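You operate a simulated robot arm through the tools that you are given. There is no shell and no other tool.

You are at the controls of a simulated two-armed robot. One attempt, no reset.

Task
Stand the beige stock prop in the rubbing socket and rub its crust off with the stone.
Fine: the clean prop goes in the blue bin, the stone back on its mat. Set down upright: crust stone, beige stock prop. What is to be rubbed or washed off counts as gone when no trace of it is left.

It is judged by the outcome, as a careful person would: the job done as asked, and still so three seconds after it is handed in. It fails if anything else is knocked over, pushed out of place, dropped, spilled or broken.

Robot
Two 7-joint arms with two-finger parallel grippers on one trunk that stands fixed in place. Base frame: the origin is at the foot of the trunk, x ahead of it, y to its left, z up. Readings come in m, degrees, newtons and seconds.
The left shoulder is at [0.11, 0.169, 1.557], the right one opposite. With the tool pointing down near the work surface each hand reaches from about 0.1 to 0.66 m from the base axis, measured 20 degrees to its own side. Payload 1.57 kg a hand.
The TCP of each hand is the grasp point between the finger pads, 0.03 m short of the fingertips. In the tool frame z runs along the fingers and y along their closing line. The gripper opens to 0.08 m. The fingers are 0.017 m wide and 0.012 m thick; the gripper's body (0.04 by 0.082 m) begins 0.08 m behind the TCP.
Orientation is that of the tool frame in the base frame, as a unit quaternion [w, x, y, z]. With the fingers straight down and closing along the base's y, the tool's x points along the base's -x, its y along +y and its z along -z.

Tools
- The arms move only by the tool jog_arm. It takes "left_plan", "right_plan" or both (then of equal length, played together; a hand with none holds still); each is a list of rows, each a list of 3 entries, a list of its own where there are three numbers: the shift along the tool's x, y, z in m, then the turn, a rotation vector about the tool's x, y, z in degrees, then the closure, from 0 (fully open) to 1 (shut). In form: [[[tx, ty, tz], [rx, ry, rz], claw], ...]. A call has 1 to 20 rows; each row shifts and turns the commanded pose from where the row before left it, along the tool's axes as they then stand. A row lasts 0.2 s, in which the tool goes at most 0.05 m and 8.6 degrees; a call with a longer step from one row to the next is refused whole, and so is a gripper value outside its range. A pose out of reach is approached as far as the arm can. The call stops where the force on the tool passes 60 N (or 10 N more than at its start, if that is more) or the arm is blocked; 0.2 s more then pass. Each finger travels about 0.072 m/s and halts on what it meets, pressing with about 37 N; the grip force reading is that of the motor and also rises with nothing between the fingers. The clock runs only during rows and for 0.2 s after the last one: add rows that do not move to give the fingers time. It gives the time, the measured TCP pose, the force on the tool (base axes), the opening and the grip force at its end, in the units of the frame above (readings bear some noise), with the torque about the TCP (base axes, N m) and any sound that the robot's microphone picked up.
- Cameras (640 x 400 px; columns grow to the right, rows downward): "scene" is now at [0.1363, -0.0396, 1.727]; the picture's right is [-0.57, -0.82, 0.00], its down [-0.70, 0.49, -0.52] and it looks along [0.43, -0.29, -0.86] (base axes); focal length 371 px, centre (320, 200). "left" rides on the left gripper at [0.072, 0.007, -0.122] in its tool frame; the picture's right is [-0.09, 1.00, 0.00], its down [-0.84, -0.08, -0.54] and it looks along [-0.54, -0.05, 0.84] (tool axes); focal length 238 px, centre (320, 200). "right" rides on the right gripper at [0.072, -0.007, -0.122] in its tool frame; the picture's right is [0.09, 1.00, 0.00], its down [-0.84, 0.08, -0.54] and it looks along [-0.54, 0.05, 0.84] (tool axes); focal length 238 px, centre (320, 200). There is no depth. A picture from a camera that has moved, and an enlarged one, comes with that camera's place and axes in the base frame and with its lens.
- capture(camera): a new picture of that camera. No time passes.
- lift_body(by): slides the trunk up (or, below 0, down) by that many m; the arms and the scene camera ride with it, the base frame stays. It gives what a move gives, with no picture.
- aim_head(pan, tilt): turns the head with the scene camera to pan (to the left, within 86 degrees either way) and tilt (down, from -29 to 69), counted from straight ahead of the robot. It gives what a move gives.
- zoom(camera, box): a new picture of the part [left, top, right, bottom] of that camera's present view, enlarged. No time passes.
- job_done(): hands the job in; it is judged then, once.

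Nothing tells you positions but the pictures and the camera data. Unless the task says otherwise, let go and move clear before handing in.

The tools are called after "Emit:" as a command line: name --argument value ..., lists and objects as JSON in quotes. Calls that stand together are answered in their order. jog_arm: Moves the arms, as the interface text tells. Its arguments: {"type":"object","properties":{"left_plan":{"type":"array","items":{"type":"array"}},"right_plan":{"type":"array","items":{"type":"array"}}},"required":[]} The other tools are called the same way: lift_body (by) slides the trunk up or down; aim_head (pan, tilt) turns the head that bears the scene camera; capture (camera) takes a picture; zoom (camera, box) takes an enlarged picture of a part of a camera's view; job_done () hands the job in.

At the start:

```text
t: 0.0
left_ee_pos: [0.5897, -0.0652, 1.2991]
left_tcp_rot: [0.0, 0.0, 1.0, 0.0]
left_wrist_force: [-0.6, 0.5, -0.2]
left_torque: [0.0, 0.0, -0.02]
left_grip_width: 0.0802
left_finger_force: 0.0
right_ee_pos: [0.4451, -0.5766, 1.0897]
right_tcp_rot: [0.0, 0.0, 1.0, -0.001]
right_wrist_force: [-1.3, -1.1, 0.3]
right_torque: [-0.01, 0.02, 0.0]
right_grip_width: 0.08
right_finger_force: 0.1
trunk travel left (down, up): [-0.871, 0.019]
head pan, tilt: [-34.7, 58.8]
```

scene: 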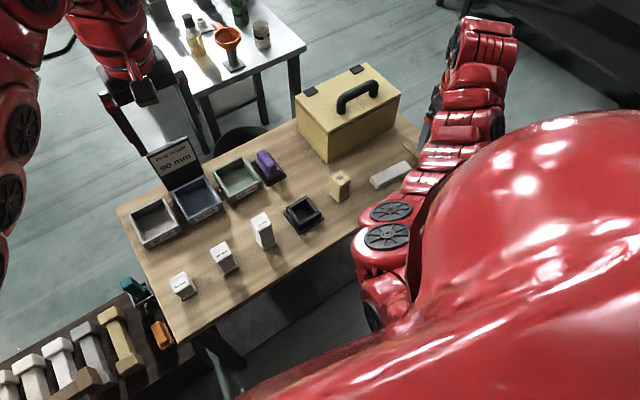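
right: 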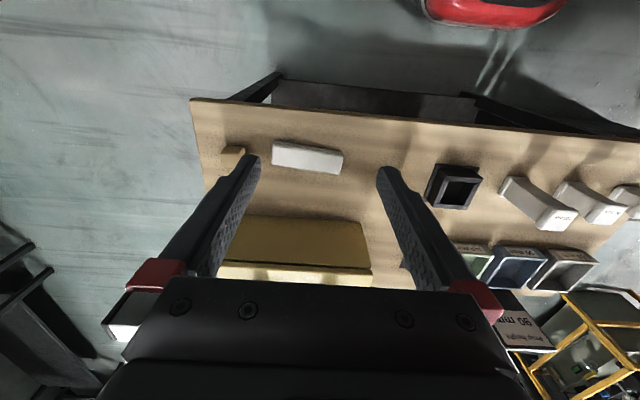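
left: 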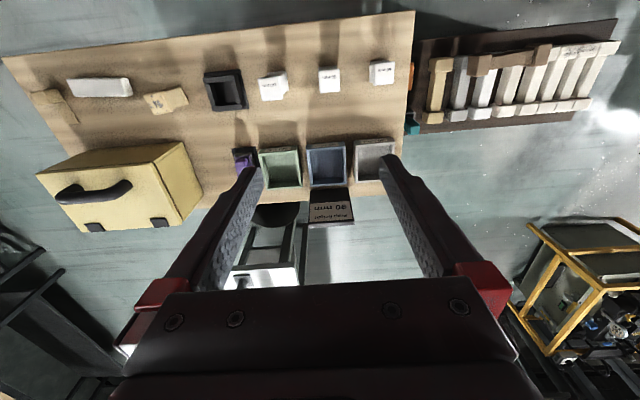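

I see a wooden table with three bins (grey, blue, green), a purple stone on a mat, white props, a dark socket, a beige prop and a white slab, and a yellow toolbox. I'll zoom in for detail before moving anything.

Emit:
zoom --camera "scene" --box '[220, 130, 420, 255]'

Emit:
zoom --camera "scene" --box '[110, 130, 310, 310]'

Emit:
zoom --camera "left" --box '[20, 40, 260, 190]'

Emit:
zoom --camera "right" --box '[180, 90, 500, 290]'

```text
3.20 times, centred on (320, 192) of scene
camera zoom: at [0.1363, -0.0396, 1.727], right [-0.57, -0.82, 0.0], down [-0.7, 0.49, -0.52], along [0.43, -0.29, -0.86], focal length 1189 px, centre (320, 224)
```

zoom: 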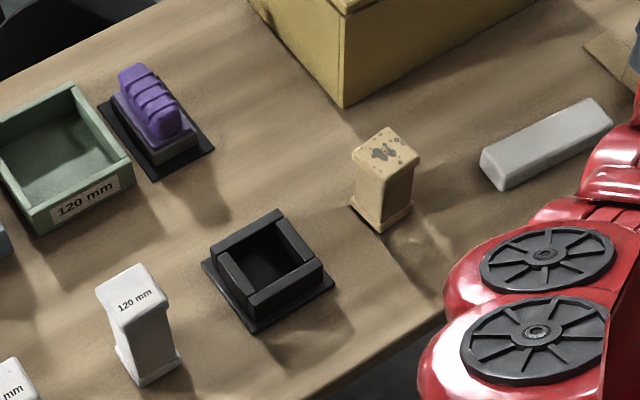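

```text
2.22 times, centred on (210, 220) of scene
camera zoom: at [0.1363, -0.0396, 1.727], right [-0.57, -0.82, 0.0], down [-0.7, 0.49, -0.52], along [0.43, -0.29, -0.86], focal length 825 px, centre (564, 156)
```

zoom: 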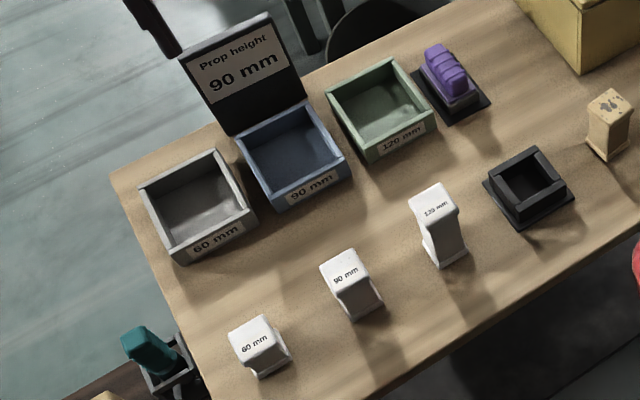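

```text
2.67 times, centred on (140, 115) of left
camera zoom: at [0.5162, -0.0593, 1.4218], right [0.09, 1.0, 0.0], down [0.84, -0.08, 0.54], along [0.54, -0.05, -0.84], focal length 636 px, centre (800, 427)
```

zoom: 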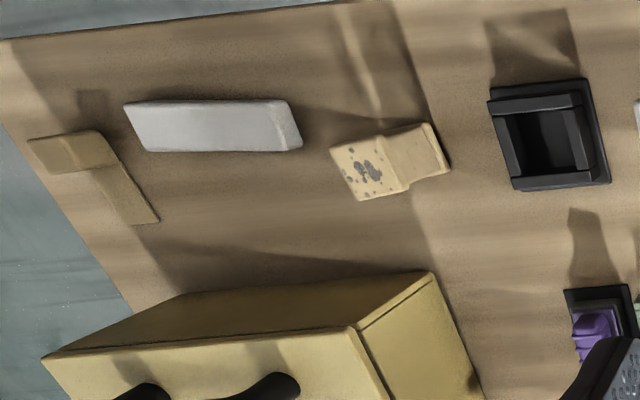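

```text
2.00 times, centred on (340, 190) of right
camera zoom: at [0.3733, -0.5825, 1.2111], right [-0.09, 1.0, 0.0], down [0.84, 0.08, 0.54], along [0.54, 0.05, -0.84], focal length 477 px, centre (280, 220)
```

zoom: 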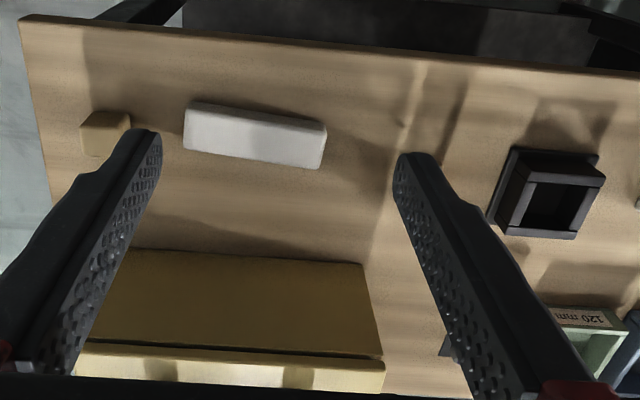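

The socket triangulates to about (0.59, -0.29, 0.81). The beige prop is near (0.60, -0.43), the purple-handled stone near (0.79, -0.30) and the blue bin near (0.81, -0.07). Next I'll move the right hand sideways above the table to view the prop, and pan the head to see the rest.

Emit:
jog_arm --right_plan '[[[0, 0.045, 0], [0, 0, 0], 0], [[0, 0.045, 0], [0, 0, 0], 0], [[0, 0.04, 0], [0, 0, 0], 0]]'

Emit:
capture --camera "right"

Emit:
capture --camera "scene"

```text
t: 0.8
left_ee_pos: [0.59, -0.064, 1.2994]
left_tcp_rot: [0.0, -0.001, 1.0, 0.001]
left_wrist_force: [-0.4, -1.0, -0.1]
left_torque: [0.0, 0.02, -0.02]
left_grip_width: 0.08
left_finger_force: 0.0
right_ee_pos: [0.4539, -0.4576, 1.06]
right_tcp_rot: [0.001, 0.001, 1.0, 0.0]
right_wrist_force: [0.1, -0.6, -0.2]
right_torque: [-0.05, 0.0, -0.03]
right_grip_width: 0.0798
right_finger_force: 0.0
right hand out of reach, approached as far as the arm can: row 1, 2, 3
trunk travel left (down, up): [-0.871, 0.019]
head pan, tilt: [-34.7, 58.8]
```

```text
taken
camera right: at [0.3806, -0.4625, 1.181], right [-0.09, 1.0, 0.0], down [0.83, 0.08, 0.55], along [0.54, 0.05, -0.84], focal length 238 px, centre (320, 200)
```

right: 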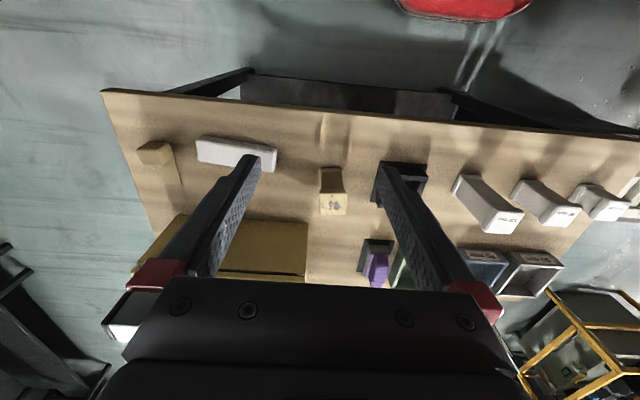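

```text
taken
camera scene: at [0.1363, -0.0386, 1.7271], right [-0.57, -0.82, 0.0], down [-0.7, 0.49, -0.52], along [0.43, -0.29, -0.86], focal length 371 px, centre (320, 200)
```

scene: 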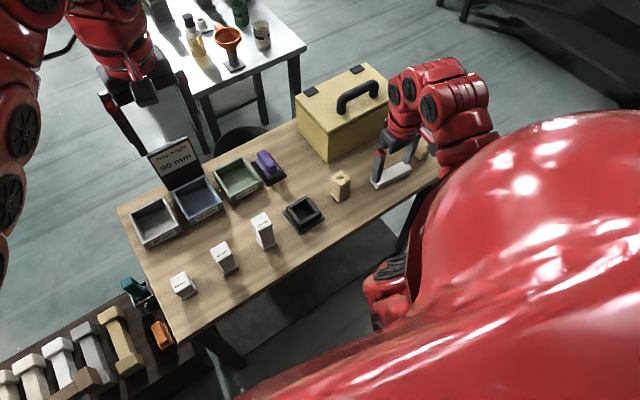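

The right hand slid sideways but hit a reach limit and sagged about 3 cm, so I'll go carefully. Next I'll pull it forward over the table toward the prop and check the tracking.

Emit:
jog_arm --right_plan '[[[-0.04, 0, 0], [0, 0, 0], 0], [[-0.04, 0, 0], [0, 0, 0], 0]]'

Emit:
zoom --camera "right" --box '[200, 100, 440, 300]'

```text
t: 1.4
left_ee_pos: [0.592, -0.0656, 1.2984]
left_tcp_rot: [-0.001, 0.0, 1.0, 0.0]
left_wrist_force: [0.5, 0.8, 0.4]
left_torque: [0.02, 0.01, -0.02]
left_grip_width: 0.08
left_finger_force: 0.2
right_ee_pos: [0.5342, -0.4566, 1.0602]
right_tcp_rot: [0.0, 0.0, 1.0, 0.0]
right_wrist_force: [0.2, -0.6, 0.3]
right_torque: [0.01, 0.04, -0.04]
right_grip_width: 0.08
right_finger_force: 0.0
trunk travel left (down, up): [-0.871, 0.019]
head pan, tilt: [-34.7, 58.8]
```

```text
2.00 times, centred on (320, 200) of right
camera zoom: at [0.4628, -0.4622, 1.1813], right [-0.09, 1.0, 0.0], down [0.84, 0.08, 0.54], along [0.54, 0.05, -0.84], focal length 477 px, centre (320, 200)
```

zoom: 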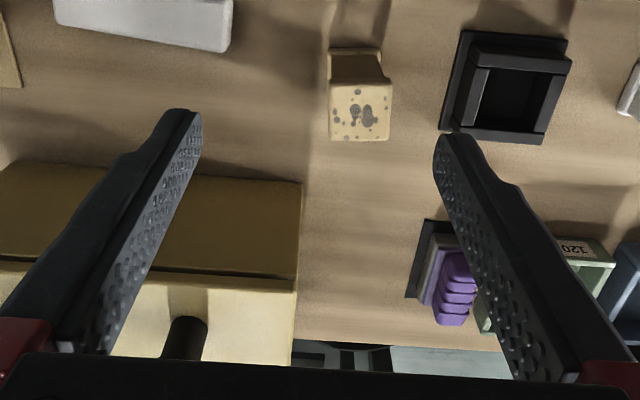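

The prop is near (0.592, -0.423), its top at about z=0.87 over a table at about 0.777, so it is roughly 90 mm tall, and it is yawed a few degrees. The stone and bins sit beyond arm reach at this trunk height, so I'll move the left arm aside first and then lower the trunk while keeping the hands high.

Emit:
jog_arm --left_plan '[[[0, 0.045, 0], [0, 0, 0], 0], [[0, 0.045, 0], [0, 0, 0], 0], [[0, 0.045, 0], [0, 0, 0], 0], [[0, 0.045, 0], [0, 0, 0], 0], [[0, 0.045, 0], [0, 0, 0], 0], [[0, 0.045, 0], [0, 0, 0], 0]]' --right_plan '[[[0, 0, -0.03], [0, 0, 0], 0], [[0, 0, -0.03], [0, 0, 0], 0], [[0, 0, -0.03], [0, 0, 0], 0], [[0, 0, -0.03], [0, 0, 0], 0], [[0, 0, -0.03], [0, 0, 0], 0], [[0, 0, 0], [0, 0, 0], 0]]'

Emit:
capture --camera "left"

Emit:
capture --camera "right"

Emit:
capture --camera "scene"

```text
t: 2.8
left_ee_pos: [0.6227, 0.2259, 1.2916]
left_tcp_rot: [-0.001, 0.001, 1.0, -0.001]
left_wrist_force: [-0.6, 0.4, 0.0]
left_torque: [0.0, 0.03, -0.02]
left_grip_width: 0.08
left_finger_force: 0.0
left hand out of reach, approached as far as the arm can: row 1, 2, 3, 4
right_ee_pos: [0.5518, -0.4651, 1.1469]
right_tcp_rot: [-0.001, 0.0, 1.0, 0.001]
right_wrist_force: [0.4, 0.1, -0.3]
right_torque: [-0.01, -0.04, -0.01]
right_grip_width: 0.0803
right_finger_force: 0.1
right hand out of reach, approached as far as the arm can: row 2, 3, 5
trunk travel left (down, up): [-0.871, 0.019]
head pan, tilt: [-34.7, 58.8]
```

```text
taken
camera left: at [0.5497, 0.2315, 1.4144], right [0.09, 1.0, 0.0], down [0.84, -0.08, 0.54], along [0.54, -0.05, -0.84], focal length 238 px, centre (320, 200)
```

left: 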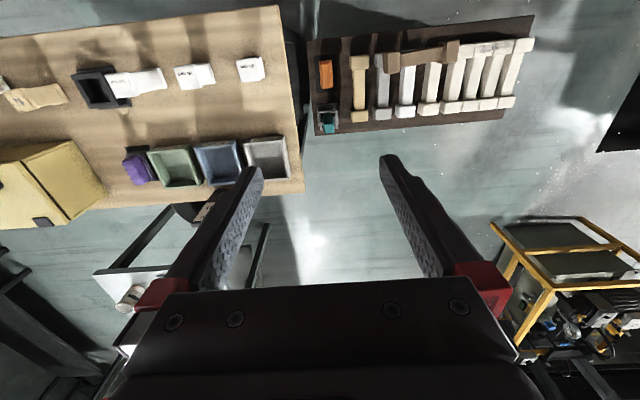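

```text
taken
camera right: at [0.4799, -0.4696, 1.267], right [-0.09, 1.0, 0.0], down [0.84, 0.08, 0.54], along [0.54, 0.05, -0.84], focal length 238 px, centre (320, 200)
```

right: 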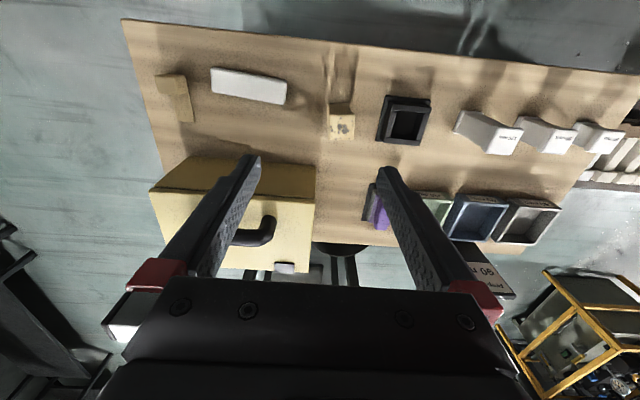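

```text
taken
camera scene: at [0.1359, -0.0388, 1.7271], right [-0.57, -0.82, 0.0], down [-0.7, 0.49, -0.52], along [0.43, -0.3, -0.86], focal length 371 px, centre (320, 200)
```

scene: 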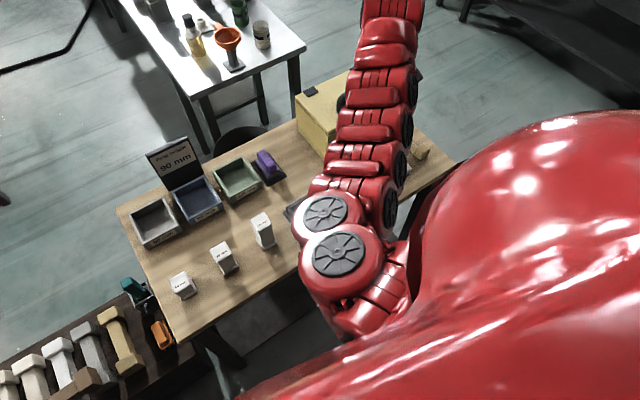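

The left arm is now clear to the left and the right hand is high over the prop area. I'll lower the trunk in steps, lifting the right hand in between.

Emit:
lift_body --by -0.12

Emit:
jog_arm --right_plan '[[[0, 0, -0.04], [0, 0, 0], 0], [[0, 0, -0.04], [0, 0, 0], 0], [[0, 0, -0.04], [0, 0, 0], 0]]' --left_plan '[[[0, 0.03, -0.02], [0, 0, 0], 0], [[0, 0.03, -0.02], [0, 0, 0], 0], [[0, 0.03, -0.02], [0, 0, 0], 0]]'

Emit:
capture --camera "scene"

```text
t: 4.3
left_ee_pos: [0.6239, 0.2249, 1.1725]
left_tcp_rot: [0.001, 0.0, 1.0, 0.0]
left_wrist_force: [0.3, -0.4, 0.2]
left_torque: [-0.02, 0.0, 0.01]
left_grip_width: 0.0801
left_finger_force: 0.1
right_ee_pos: [0.5528, -0.4635, 1.026]
right_tcp_rot: [-0.001, 0.0, 1.0, 0.001]
right_wrist_force: [-0.4, 0.9, 0.1]
right_torque: [0.04, -0.02, 0.05]
right_grip_width: 0.0797
right_finger_force: 0.0
trunk travel left (down, up): [-0.751, 0.139]
head pan, tilt: [-34.7, 58.8]
```

```text
t: 5.1
left_ee_pos: [0.6405, 0.3203, 1.1893]
left_tcp_rot: [0.001, -0.001, 1.0, 0.0]
left_wrist_force: [0.2, 0.7, -0.2]
left_torque: [-0.02, -0.03, 0.0]
left_grip_width: 0.08
left_finger_force: 0.0
left hand out of reach, approached as far as the arm can: row 1, 2, 3
right_ee_pos: [0.5722, -0.4771, 1.1487]
right_tcp_rot: [0.001, 0.0, 1.0, 0.002]
right_wrist_force: [-0.1, 0.1, -0.7]
right_torque: [-0.01, -0.01, -0.03]
right_grip_width: 0.0801
right_finger_force: 0.0
right hand out of reach, approached as far as the arm can: row 1
trunk travel left (down, up): [-0.751, 0.139]
head pan, tilt: [-34.7, 58.8]
```

```text
taken
camera scene: at [0.1356, -0.0386, 1.6071], right [-0.57, -0.82, 0.0], down [-0.7, 0.49, -0.52], along [0.43, -0.29, -0.86], focal length 371 px, centre (320, 200)
```

scene: 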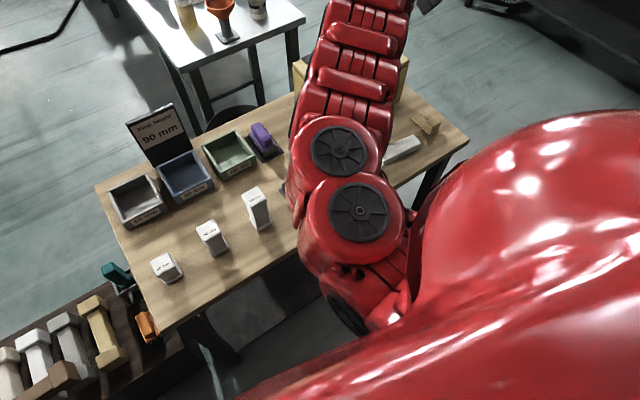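

The lowering works and the elbow stays high. I'll continue down another two steps.

Emit:
lift_body --by -0.13

Emit:
jog_arm --right_plan '[[[0, 0, -0.03], [0, 0, 0], 0], [[0, 0, -0.03], [0, 0, 0], 0], [[0, 0, -0.03], [0, 0, 0], 0]]'

Emit:
capture --camera "right"

Emit:
capture --camera "scene"

Emit:
capture --camera "left"

```text
t: 6.7
left_ee_pos: [0.6406, 0.3194, 1.058]
left_tcp_rot: [0.002, -0.001, 1.0, 0.0]
left_wrist_force: [0.1, 0.9, 0.5]
left_torque: [0.0, -0.01, -0.03]
left_grip_width: 0.0798
left_finger_force: 0.0
right_ee_pos: [0.5725, -0.4782, 1.0174]
right_tcp_rot: [-0.001, 0.0, 1.0, 0.001]
right_wrist_force: [0.5, 0.1, -0.4]
right_torque: [0.0, 0.0, 0.01]
right_grip_width: 0.0797
right_finger_force: 0.1
trunk travel left (down, up): [-0.621, 0.269]
head pan, tilt: [-34.7, 58.8]
```

```text
t: 7.5
left_ee_pos: [0.642, 0.3181, 1.0596]
left_tcp_rot: [0.001, 0.0, 1.0, -0.001]
left_wrist_force: [0.2, -0.4, 0.2]
left_torque: [0.0, 0.02, 0.0]
left_grip_width: 0.08
left_finger_force: 0.2
right_ee_pos: [0.5894, -0.4894, 1.0695]
right_tcp_rot: [0.0, -0.001, 1.0, 0.001]
right_wrist_force: [0.0, 0.2, -0.5]
right_torque: [0.0, 0.03, 0.01]
right_grip_width: 0.08
right_finger_force: 0.0
right hand out of reach, approached as far as the arm can: row 2, 3
trunk travel left (down, up): [-0.621, 0.269]
head pan, tilt: [-34.7, 58.8]
```

```text
taken
camera right: at [0.5179, -0.4957, 1.1909], right [-0.09, 1.0, 0.0], down [0.84, 0.08, 0.54], along [0.54, 0.05, -0.84], focal length 238 px, centre (320, 200)
```

right: 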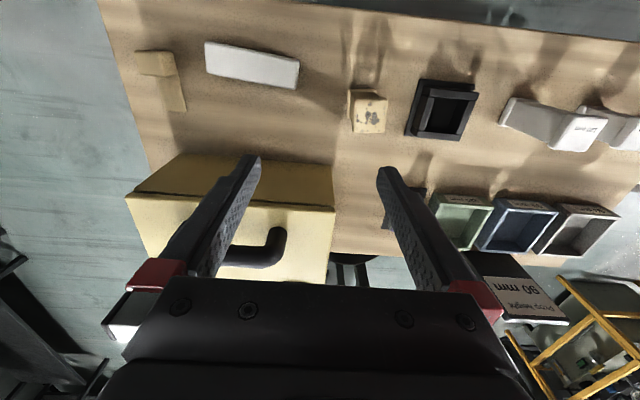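

```text
taken
camera scene: at [0.1366, -0.0402, 1.4769], right [-0.57, -0.82, 0.0], down [-0.7, 0.49, -0.52], along [0.43, -0.29, -0.86], focal length 371 px, centre (320, 200)
```

scene: 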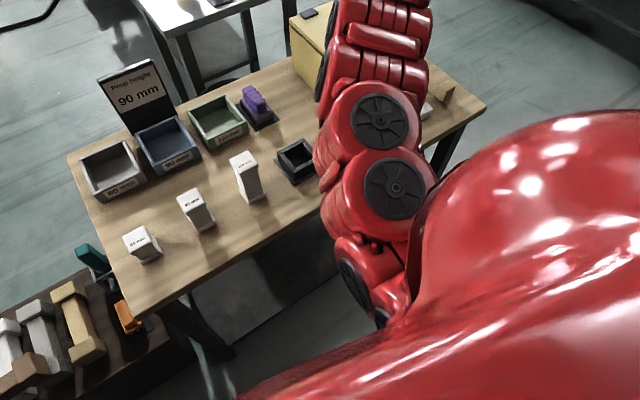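

```text
taken
camera left: at [0.5678, 0.3246, 1.1806], right [0.09, 1.0, 0.0], down [0.84, -0.08, 0.54], along [0.54, -0.05, -0.84], focal length 238 px, centre (320, 200)
```

left: 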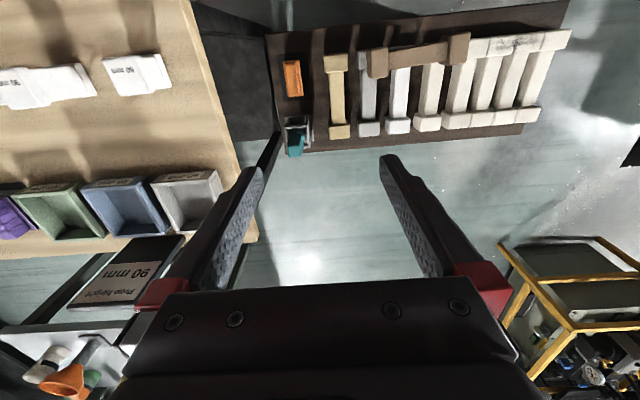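

The trunk is 0.25 m lower and everything is still clear. I'll zoom in on the stone, socket and bins from these views.

Emit:
zoom --camera "scene" --box '[200, 70, 330, 200]'

Emit:
zoom --camera "scene" --box '[60, 50, 260, 210]'

Emit:
zoom --camera "right" --box '[330, 60, 490, 160]'

Emit:
zoom --camera "left" --box '[0, 160, 240, 300]'

```text
3.08 times, centred on (265, 135) of scene
camera zoom: at [0.1366, -0.0402, 1.4769], right [-0.57, -0.82, 0.0], down [-0.7, 0.49, -0.52], along [0.43, -0.29, -0.86], focal length 1143 px, centre (489, 400)
```

zoom: 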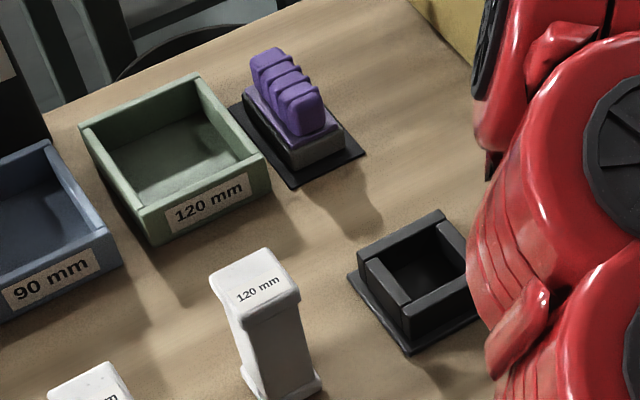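

```text
2.50 times, centred on (160, 130) of scene
camera zoom: at [0.1366, -0.0402, 1.4769], right [-0.57, -0.82, 0.0], down [-0.7, 0.49, -0.52], along [0.43, -0.29, -0.86], focal length 929 px, centre (720, 375)
```

zoom: 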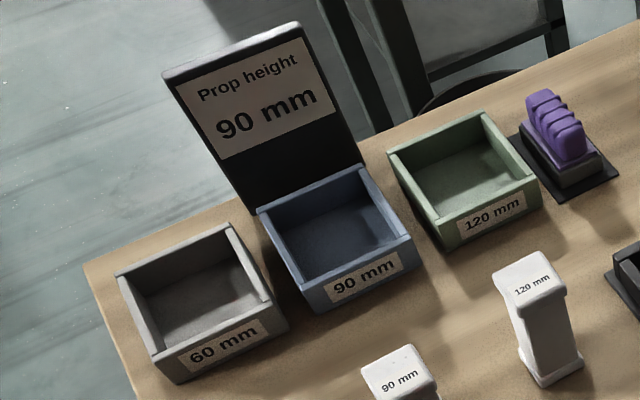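

```text
4.00 times, centred on (410, 110) of right
camera zoom: at [0.5179, -0.4957, 1.1909], right [-0.09, 1.0, 0.0], down [0.84, 0.08, 0.54], along [0.54, 0.05, -0.84], focal length 953 px, centre (-40, 560)
```

zoom: 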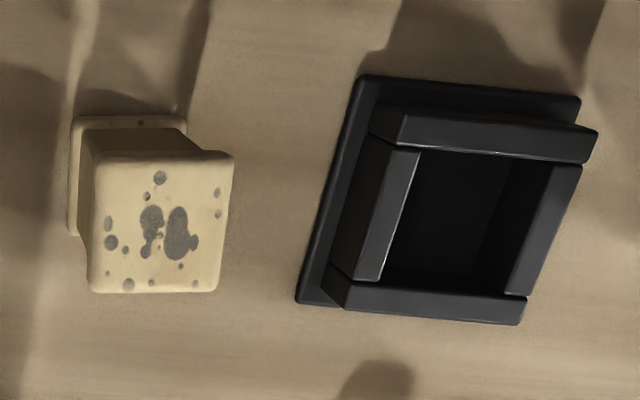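

```text
2.67 times, centred on (120, 230) of left
camera zoom: at [0.5678, 0.3246, 1.1806], right [0.09, 1.0, 0.0], down [0.84, -0.08, 0.54], along [0.54, -0.05, -0.84], focal length 636 px, centre (853, 120)
```

zoom: 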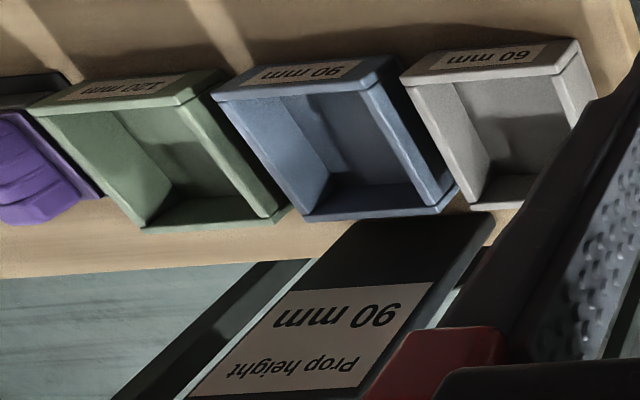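

The prop has flanges at both ends, with grey crust spots on its top face, and it is yawed about 6° CCW with its centre near (0.590, -0.4235). The socket opening is about 50 mm wide and centred near (0.590, -0.295). I'll bring the right hand above the prop and take a check picture.

Emit:
jog_arm --right_plan '[[[0, 0.033, 0.02], [0, 0, 0], 0], [[0, 0.033, 0.02], [0, 0, 0], 0], [[0, 0, 0.03], [0, 0, -6.3], 0]]'

Emit:
capture --camera "right"

```text
t: 8.3
left_ee_pos: [0.6417, 0.3173, 1.0576]
left_tcp_rot: [0.0, 0.001, 1.0, 0.0]
left_wrist_force: [0.4, -0.1, 0.4]
left_torque: [0.01, 0.02, -0.01]
left_grip_width: 0.0802
left_finger_force: 0.0
right_ee_pos: [0.587, -0.423, 0.9994]
right_tcp_rot: [-0.002, -0.055, 0.998, 0.002]
right_wrist_force: [-0.5, 0.1, 0.1]
right_torque: [0.03, 0.01, 0.02]
right_grip_width: 0.08
right_finger_force: 0.0
trunk travel left (down, up): [-0.621, 0.269]
head pan, tilt: [-34.7, 58.8]
```

```text
taken
camera right: at [0.5159, -0.4372, 1.1214], right [-0.2, 0.98, 0.0], down [0.82, 0.17, 0.54], along [0.53, 0.11, -0.84], focal length 238 px, centre (320, 200)
```

right: 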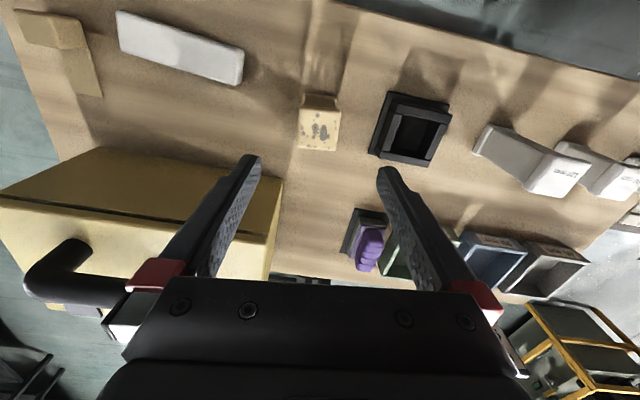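

The prop's top is centred right below the TCP. I'll zoom in to check the yaw alignment and the spots.

Emit:
zoom --camera "right" --box '[270, 80, 370, 160]'

Emit:
zoom --camera "right" --box '[360, 80, 470, 180]'

Emit:
zoom --camera "right" --box '[320, 190, 420, 290]'

```text
5.00 times, centred on (320, 120) of right
camera zoom: at [0.5159, -0.4372, 1.1214], right [-0.2, 0.98, 0.0], down [0.82, 0.17, 0.54], along [0.53, 0.11, -0.84], focal length 1192 px, centre (320, 600)
```

zoom: 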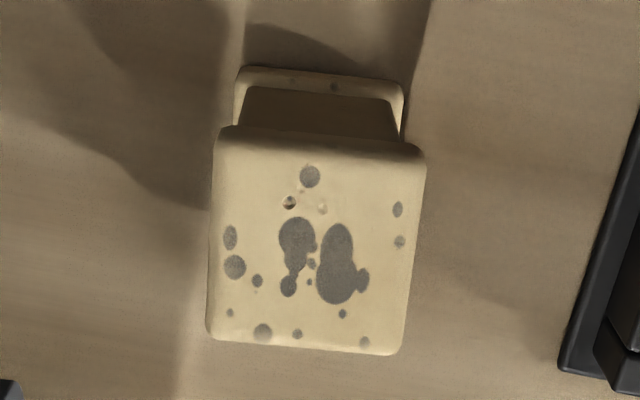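

```text
4.00 times, centred on (415, 130) of right
camera zoom: at [0.5159, -0.4372, 1.1214], right [-0.2, 0.98, 0.0], down [0.82, 0.17, 0.54], along [0.53, 0.11, -0.84], focal length 953 px, centre (-60, 480)
```

zoom: 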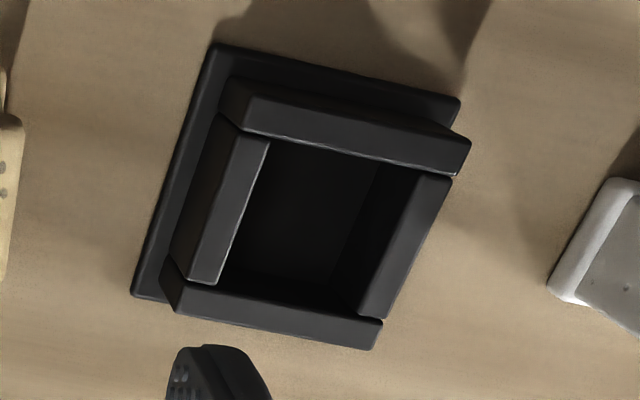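

```text
4.00 times, centred on (370, 240) of right
camera zoom: at [0.5159, -0.4372, 1.1214], right [-0.2, 0.98, 0.0], down [0.82, 0.17, 0.54], along [0.53, 0.11, -0.84], focal length 953 px, centre (120, 40)
```

zoom: 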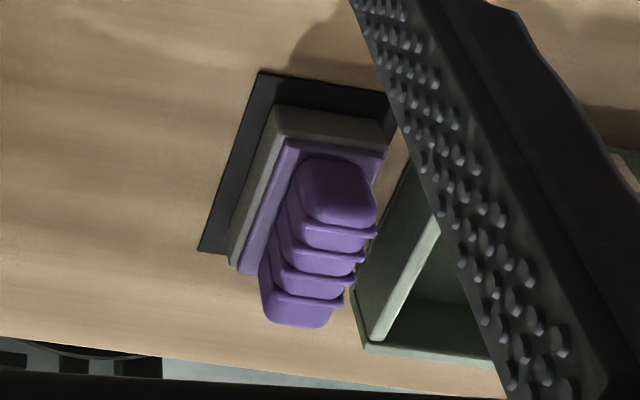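

The alignment looks good, with about 1 mm of offset. I'll descend over the prop with the gripper open and check tracking at mid-height.

Emit:
jog_arm --right_plan '[[[-0.0015, -0.001, 0.035], [0, 0, 0], 0], [[0, 0, 0.035], [0, 0, 0], 0]]'

Emit:
capture --camera "right"

```text
t: 8.9
left_ee_pos: [0.6413, 0.3193, 1.0583]
left_tcp_rot: [0.001, 0.0, 1.0, -0.001]
left_wrist_force: [-1.0, -0.9, 0.5]
left_torque: [0.01, 0.07, 0.02]
left_grip_width: 0.0802
left_finger_force: 0.2
right_ee_pos: [0.585, -0.423, 0.9324]
right_tcp_rot: [0.0, -0.054, 0.999, 0.002]
right_wrist_force: [-0.6, -0.8, -0.1]
right_torque: [-0.01, 0.02, 0.01]
right_grip_width: 0.08
right_finger_force: 0.1
trunk travel left (down, up): [-0.621, 0.269]
head pan, tilt: [-34.7, 58.8]
```

```text
taken
camera right: at [0.5136, -0.4382, 1.0539], right [-0.2, 0.98, 0.0], down [0.82, 0.17, 0.54], along [0.53, 0.11, -0.84], focal length 238 px, centre (320, 200)
```

right: 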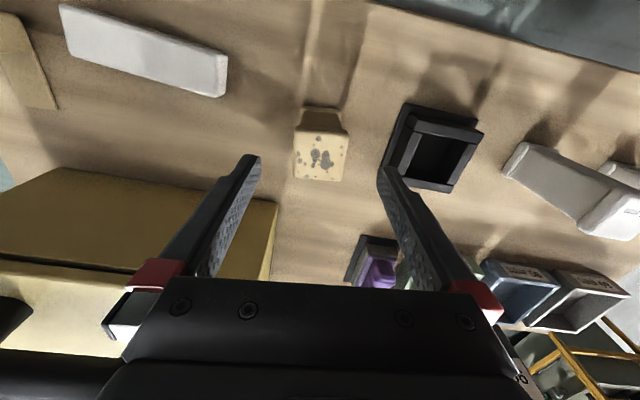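

On track: the prop is about 3 mm further forward than the TCP, so I'll correct for that. I'll descend to the top flange and close.

Emit:
jog_arm --right_plan '[[[-0.003, 0, 0.03], [0, 0, 0], 0], [[0, 0, 0.03], [0, 0, 0], 0], [[0, 0, 0.019], [0, 0, 0], 0]]'

Emit:
capture --camera "right"

Emit:
capture --camera "scene"

```text
t: 9.7
left_ee_pos: [0.6426, 0.3198, 1.0588]
left_tcp_rot: [0.001, 0.0, 1.0, 0.0]
left_wrist_force: [0.6, 0.1, -0.5]
left_torque: [0.0, 0.03, 0.02]
left_grip_width: 0.08
left_finger_force: 0.2
right_ee_pos: [0.5901, -0.4212, 0.8513]
right_tcp_rot: [-0.001, -0.054, 0.999, 0.001]
right_wrist_force: [-0.5, -0.2, -0.4]
right_torque: [-0.03, -0.02, 0.0]
right_grip_width: 0.0797
right_finger_force: 0.1
trunk travel left (down, up): [-0.621, 0.269]
head pan, tilt: [-34.7, 58.8]
```

```text
taken
camera right: at [0.5196, -0.4365, 0.9733], right [-0.2, 0.98, 0.0], down [0.82, 0.17, 0.54], along [0.53, 0.11, -0.84], focal length 238 px, centre (320, 200)
```

right: 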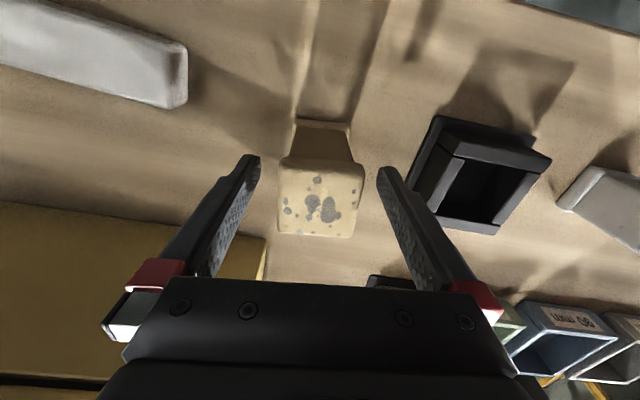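

```text
taken
camera scene: at [0.1366, -0.0398, 1.477], right [-0.57, -0.82, 0.0], down [-0.7, 0.49, -0.52], along [0.43, -0.29, -0.86], focal length 371 px, centre (320, 200)
```

scene: 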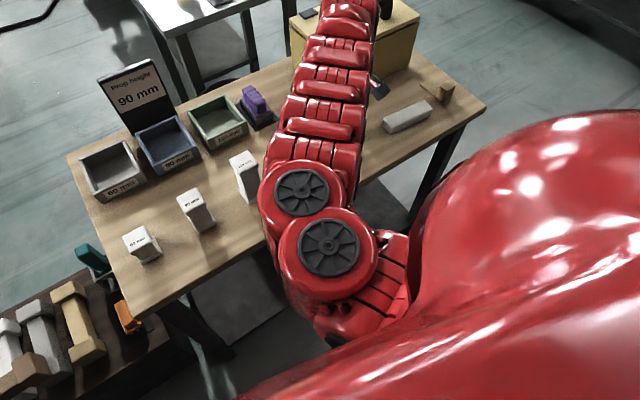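

The top flange sits centred between the pads. Closing the gripper now.

Emit:
jog_arm --right_plan '[[[0, 0, 0], [0, 0, 0], 0.6], [[0, 0, 0], [0, 0, 0], 1], [[0, 0, 0], [0, 0, 0], 1], [[0, 0, 0], [0, 0, 0], 1]]'

Emit:
capture --camera "right"

```text
t: 10.7
left_ee_pos: [0.6414, 0.3187, 1.059]
left_tcp_rot: [0.002, 0.0, 1.0, -0.001]
left_wrist_force: [-0.5, 0.0, 0.5]
left_torque: [0.01, -0.02, 0.01]
left_grip_width: 0.0799
left_finger_force: 0.1
right_ee_pos: [0.5895, -0.4218, 0.8517]
right_tcp_rot: [-0.001, -0.055, 0.999, 0.001]
right_wrist_force: [0.7, -1.3, 2.5]
right_torque: [-0.13, -0.1, -0.02]
right_grip_width: 0.0435
right_finger_force: 37.0
trunk travel left (down, up): [-0.621, 0.269]
head pan, tilt: [-34.7, 58.8]
```

```text
taken
camera right: at [0.5192, -0.4361, 0.9738], right [-0.2, 0.98, 0.0], down [0.82, 0.17, 0.54], along [0.53, 0.11, -0.84], focal length 238 px, centre (320, 200)
```

right: 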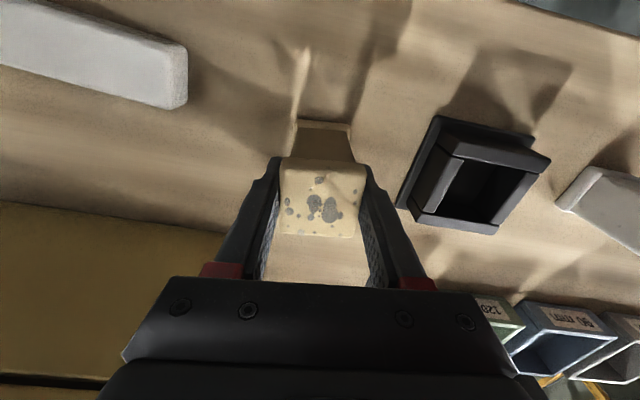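

The gripper holds the flange at 43.5 mm. I'll lift it 75 mm, straighten the yaw to match the socket, and look.

Emit:
jog_arm --right_plan '[[[0, 0, -0.015], [0, 0, 0], 1], [[0, 0, -0.03], [0, 0, 0], 1], [[0, 0, -0.03], [0, 0, 0], 1], [[0, 0, 0], [0, 0, 6.3], 1], [[0, 0, 0], [0, 0, 0], 1]]'

Emit:
capture --camera "right"

```text
t: 11.9
left_ee_pos: [0.6411, 0.3182, 1.0585]
left_tcp_rot: [0.002, 0.0, 1.0, -0.001]
left_wrist_force: [-0.7, -0.5, -0.5]
left_torque: [0.0, 0.01, -0.04]
left_grip_width: 0.0802
left_finger_force: 0.0
right_ee_pos: [0.5894, -0.422, 0.9282]
right_tcp_rot: [0.0, 0.001, 1.0, 0.0]
right_wrist_force: [-0.1, 0.5, -1.9]
right_torque: [0.04, 0.01, -0.02]
right_grip_width: 0.0435
right_finger_force: 37.2
trunk travel left (down, up): [-0.621, 0.269]
head pan, tilt: [-34.7, 58.8]
```

```text
taken
camera right: at [0.518, -0.4279, 1.0499], right [-0.09, 1.0, 0.0], down [0.84, 0.07, 0.54], along [0.54, 0.05, -0.84], focal length 238 px, centre (320, 200)
```

right: 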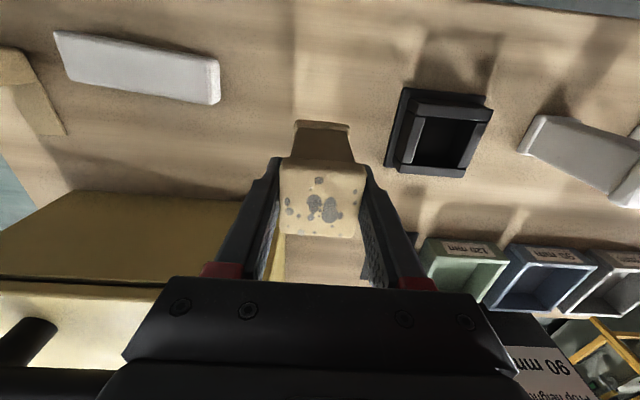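

The prop is lifted cleanly. I'll zoom in on the socket from here to refine its position.

Emit:
zoom --camera "right" --box '[370, 70, 510, 190]'

Emit:
zoom --camera "right" --box '[260, 100, 380, 260]'

```text
3.33 times, centred on (440, 130) of right
camera zoom: at [0.518, -0.4279, 1.0499], right [-0.09, 1.0, 0.0], down [0.84, 0.07, 0.54], along [0.54, 0.05, -0.84], focal length 794 px, centre (-80, 433)
```

zoom: 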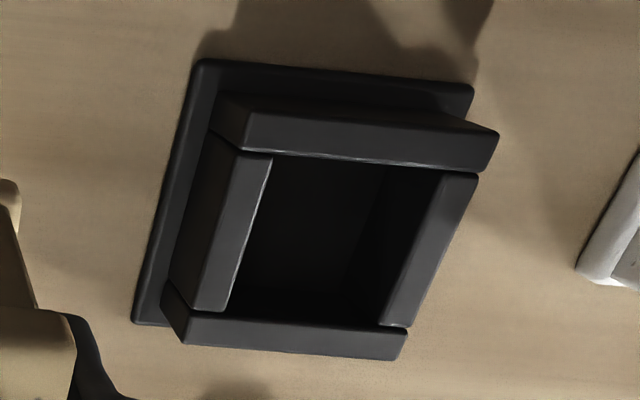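

```text
2.50 times, centred on (320, 180) of right
camera zoom: at [0.518, -0.4279, 1.0499], right [-0.09, 1.0, 0.0], down [0.84, 0.07, 0.54], along [0.54, 0.05, -0.84], focal length 596 px, centre (320, 250)
```

zoom: 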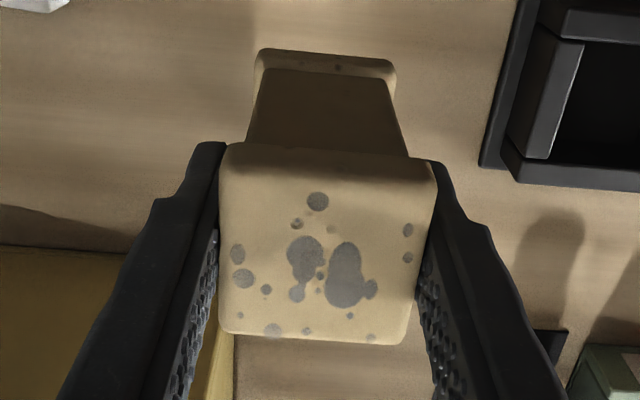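

The socket's inner opening is x 0.565–0.614, y -0.322 to -0.271, with its rim at z≈0.817. The prop is held upright, its bottom about 35 mm above the rim. I'll move over to the socket centre.

Emit:
jog_arm --right_plan '[[[0.0005, 0.042, 0], [0, 0, 0], 1], [[0.0005, 0.042, 0], [0, 0, 0], 1], [[0, 0.0415, 0], [0, 0, 0], 1], [[0, 0, 0], [0, 0, 0], 1]]'

Emit:
capture --camera "right"

Emit:
zoom --camera "right" --box '[260, 80, 380, 240]'

Emit:
capture --camera "scene"

```text
t: 12.9
left_ee_pos: [0.642, 0.3173, 1.0585]
left_tcp_rot: [0.001, 0.0, 1.0, -0.001]
left_wrist_force: [-0.8, 0.2, -0.1]
left_torque: [-0.01, -0.01, 0.01]
left_grip_width: 0.08
left_finger_force: 0.0
right_ee_pos: [0.5903, -0.401, 0.9284]
right_tcp_rot: [-0.002, 0.0, 1.0, 0.002]
right_wrist_force: [-0.1, -0.4, -1.5]
right_torque: [0.01, 0.0, 0.03]
right_grip_width: 0.0439
right_finger_force: 36.9
right hand out of reach, approached as far as the arm can: row 1, 2, 3
trunk travel left (down, up): [-0.621, 0.269]
head pan, tilt: [-34.7, 58.8]
```

```text
taken
camera right: at [0.5179, -0.4078, 1.0503], right [-0.09, 1.0, 0.0], down [0.84, 0.08, 0.54], along [0.54, 0.05, -0.84], focal length 238 px, centre (320, 200)
```

right: 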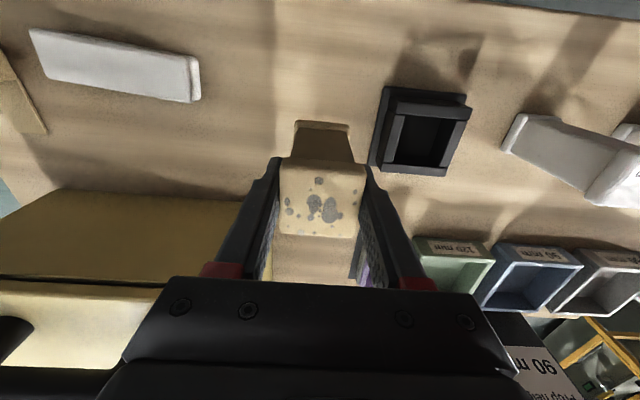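

```text
2.50 times, centred on (320, 160) of right
camera zoom: at [0.5179, -0.4078, 1.0503], right [-0.09, 1.0, 0.0], down [0.84, 0.08, 0.54], along [0.54, 0.05, -0.84], focal length 596 px, centre (320, 300)
```

zoom: 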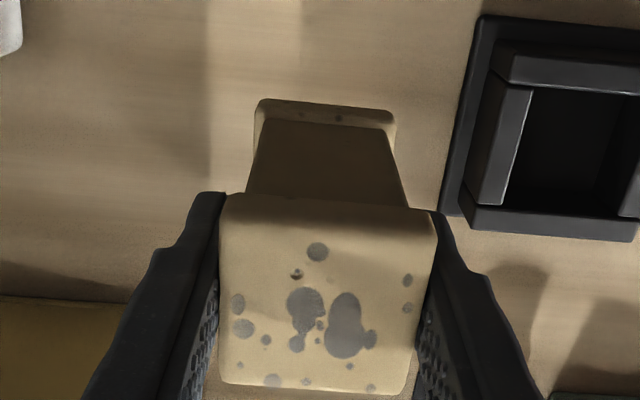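

```text
taken
camera scene: at [0.1364, -0.0398, 1.477], right [-0.57, -0.82, 0.0], down [-0.7, 0.49, -0.52], along [0.43, -0.29, -0.86], focal length 371 px, centre (320, 200)
```

scene: 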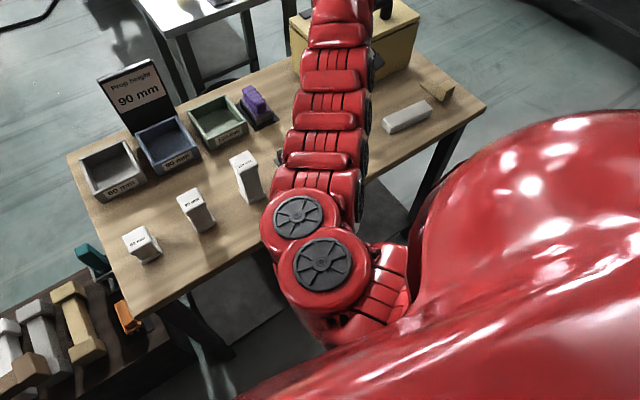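

The arm hits an inner reach limit at this trunk height, stuck at y=-0.40. Raising the trunk should relax it, so I'll lift the trunk 0.12 m and bring the hand back down by the same amount.

Emit:
lift_body --by 0.13

Emit:
jog_arm --right_plan '[[[0, 0, 0.035], [0, 0, 0], 1], [[0, 0, 0.035], [0, 0, 0], 1], [[0, 0, 0.035], [0, 0, 0], 1], [[0, 0, 0.02], [0, 0, 0], 1], [[0, 0.03, 0], [0, 0, 0], 1], [[0, 0.03, 0], [0, 0, 0], 1]]'

Emit:
capture --camera "right"

Emit:
capture --camera "scene"

```text
t: 14.5
left_ee_pos: [0.6424, 0.3183, 1.1883]
left_tcp_rot: [0.001, 0.0, 1.0, -0.001]
left_wrist_force: [0.7, 1.5, 0.4]
left_torque: [-0.01, 0.03, -0.02]
left_grip_width: 0.0799
left_finger_force: 0.0
right_ee_pos: [0.5899, -0.4018, 1.0586]
right_tcp_rot: [-0.002, 0.0, 1.0, 0.001]
right_wrist_force: [-0.2, 0.9, -1.6]
right_torque: [0.02, 0.04, 0.0]
right_grip_width: 0.0435
right_finger_force: 37.4
trunk travel left (down, up): [-0.751, 0.139]
head pan, tilt: [-34.7, 58.8]
```

```text
t: 15.9
left_ee_pos: [0.6416, 0.3176, 1.1897]
left_tcp_rot: [0.002, 0.0, 1.0, 0.0]
left_wrist_force: [0.2, -0.3, 0.4]
left_torque: [0.01, -0.01, 0.0]
left_grip_width: 0.0802
left_finger_force: 0.0
right_ee_pos: [0.5859, -0.3429, 0.9307]
right_tcp_rot: [-0.001, 0.0, 1.0, 0.002]
right_wrist_force: [-0.8, -0.3, -1.6]
right_torque: [-0.03, 0.0, 0.01]
right_grip_width: 0.0432
right_finger_force: 36.9
trunk travel left (down, up): [-0.751, 0.139]
head pan, tilt: [-34.7, 58.8]
```

```text
taken
camera right: at [0.5149, -0.3486, 1.0534], right [-0.09, 1.0, 0.0], down [0.84, 0.07, 0.54], along [0.54, 0.05, -0.84], focal length 238 px, centre (320, 200)
```

right: 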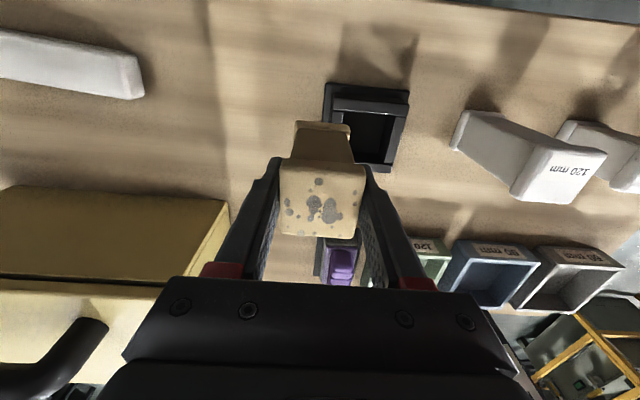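

```text
taken
camera scene: at [0.1358, -0.0405, 1.6071], right [-0.57, -0.82, 0.0], down [-0.7, 0.49, -0.52], along [0.43, -0.29, -0.86], focal length 371 px, centre (320, 200)
```

scene: 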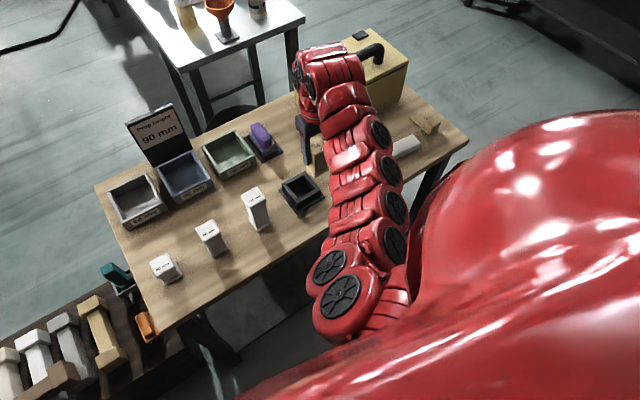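

The limit is cleared. I'll finish the lateral move to the socket centre at y≈-0.2965, x≈0.5885.

Emit:
jog_arm --right_plan '[[[-0.0013, 0.023, 0], [0, 0, 0], 1], [[-0.0013, 0.0234, 0], [0, 0, 0], 1], [[0, 0, 0], [0, 0, 0], 1]]'

Emit:
zoom --camera "right" --box '[250, 70, 390, 250]'

Emit:
zoom --camera "scene" --box '[240, 60, 360, 230]'

```text
t: 16.7
left_ee_pos: [0.6416, 0.3186, 1.1876]
left_tcp_rot: [0.0, 0.001, 1.0, -0.001]
left_wrist_force: [-0.2, 0.0, 0.8]
left_torque: [-0.01, 0.0, -0.01]
left_grip_width: 0.0798
left_finger_force: 0.0
right_ee_pos: [0.5917, -0.2948, 0.9334]
right_tcp_rot: [-0.002, 0.0, 1.0, 0.002]
right_wrist_force: [-0.9, 0.4, -1.7]
right_torque: [-0.02, 0.02, 0.0]
right_grip_width: 0.0433
right_finger_force: 37.3
trunk travel left (down, up): [-0.751, 0.139]
head pan, tilt: [-34.7, 58.8]
```

```text
2.22 times, centred on (320, 160) of right
camera zoom: at [0.5198, -0.302, 1.0545], right [-0.09, 1.0, 0.0], down [0.84, 0.08, 0.54], along [0.54, 0.05, -0.84], focal length 530 px, centre (320, 289)
```

zoom: 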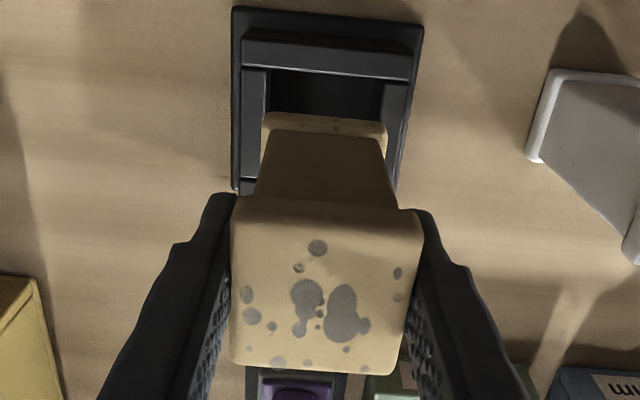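

```text
2.35 times, centred on (300, 145) of scene
camera zoom: at [0.1365, -0.0396, 1.607], right [-0.57, -0.82, 0.0], down [-0.7, 0.49, -0.52], along [0.43, -0.29, -0.86], focal length 874 px, centre (367, 329)
```

zoom: 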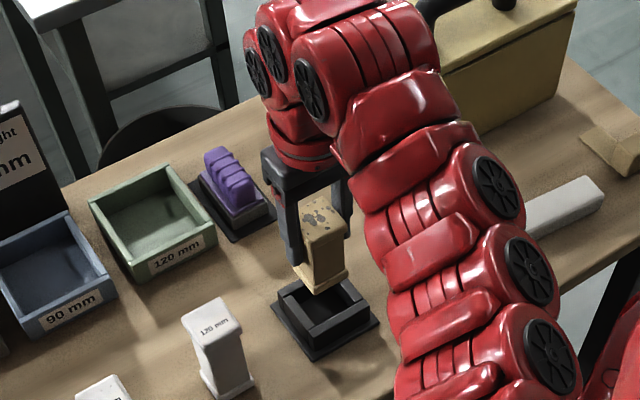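

The prop is nearly over the opening. Relative to the socket it needs about -3.7 mm in x and +1 mm in y. I'll correct that, descend to just above the rim and recheck.

Emit:
jog_arm --right_plan '[[[0.0037, 0.001, 0], [0, 0, 0], 1], [[0, 0, 0.015], [0, 0, 0], 1], [[0, 0, 0.015], [0, 0, 0], 1], [[0, 0, 0], [0, 0, 0], 1]]'

Emit:
zoom --camera "right" --box '[250, 70, 390, 250]'

Emit:
zoom --camera "scene" --box '[260, 100, 360, 230]'

```text
t: 17.7
left_ee_pos: [0.6408, 0.319, 1.1883]
left_tcp_rot: [0.001, 0.0, 1.0, -0.001]
left_wrist_force: [0.0, -0.3, 0.2]
left_torque: [-0.02, -0.05, -0.04]
left_grip_width: 0.08
left_finger_force: 0.0
right_ee_pos: [0.5887, -0.2934, 0.9039]
right_tcp_rot: [0.001, 0.0, 1.0, 0.002]
right_wrist_force: [0.0, -0.3, -1.0]
right_torque: [0.03, -0.05, -0.03]
right_grip_width: 0.0435
right_finger_force: 37.1
trunk travel left (down, up): [-0.751, 0.139]
head pan, tilt: [-34.7, 58.8]
```

```text
2.22 times, centred on (320, 160) of right
camera zoom: at [0.5171, -0.3004, 1.0257], right [-0.09, 1.0, 0.0], down [0.84, 0.08, 0.54], along [0.54, 0.05, -0.84], focal length 530 px, centre (320, 289)
```

zoom: 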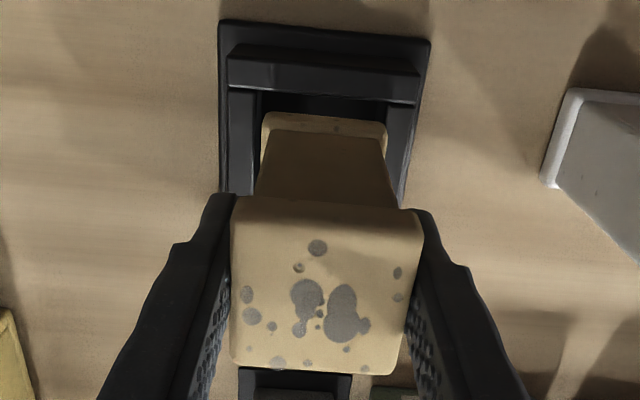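

```text
3.08 times, centred on (310, 165) of scene
camera zoom: at [0.1362, -0.0395, 1.607], right [-0.57, -0.82, 0.0], down [-0.7, 0.49, -0.52], along [0.43, -0.29, -0.86], focal length 1143 px, centre (351, 308)
```

zoom: 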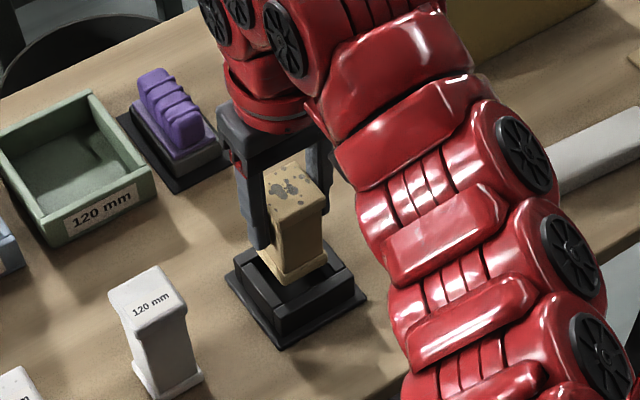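

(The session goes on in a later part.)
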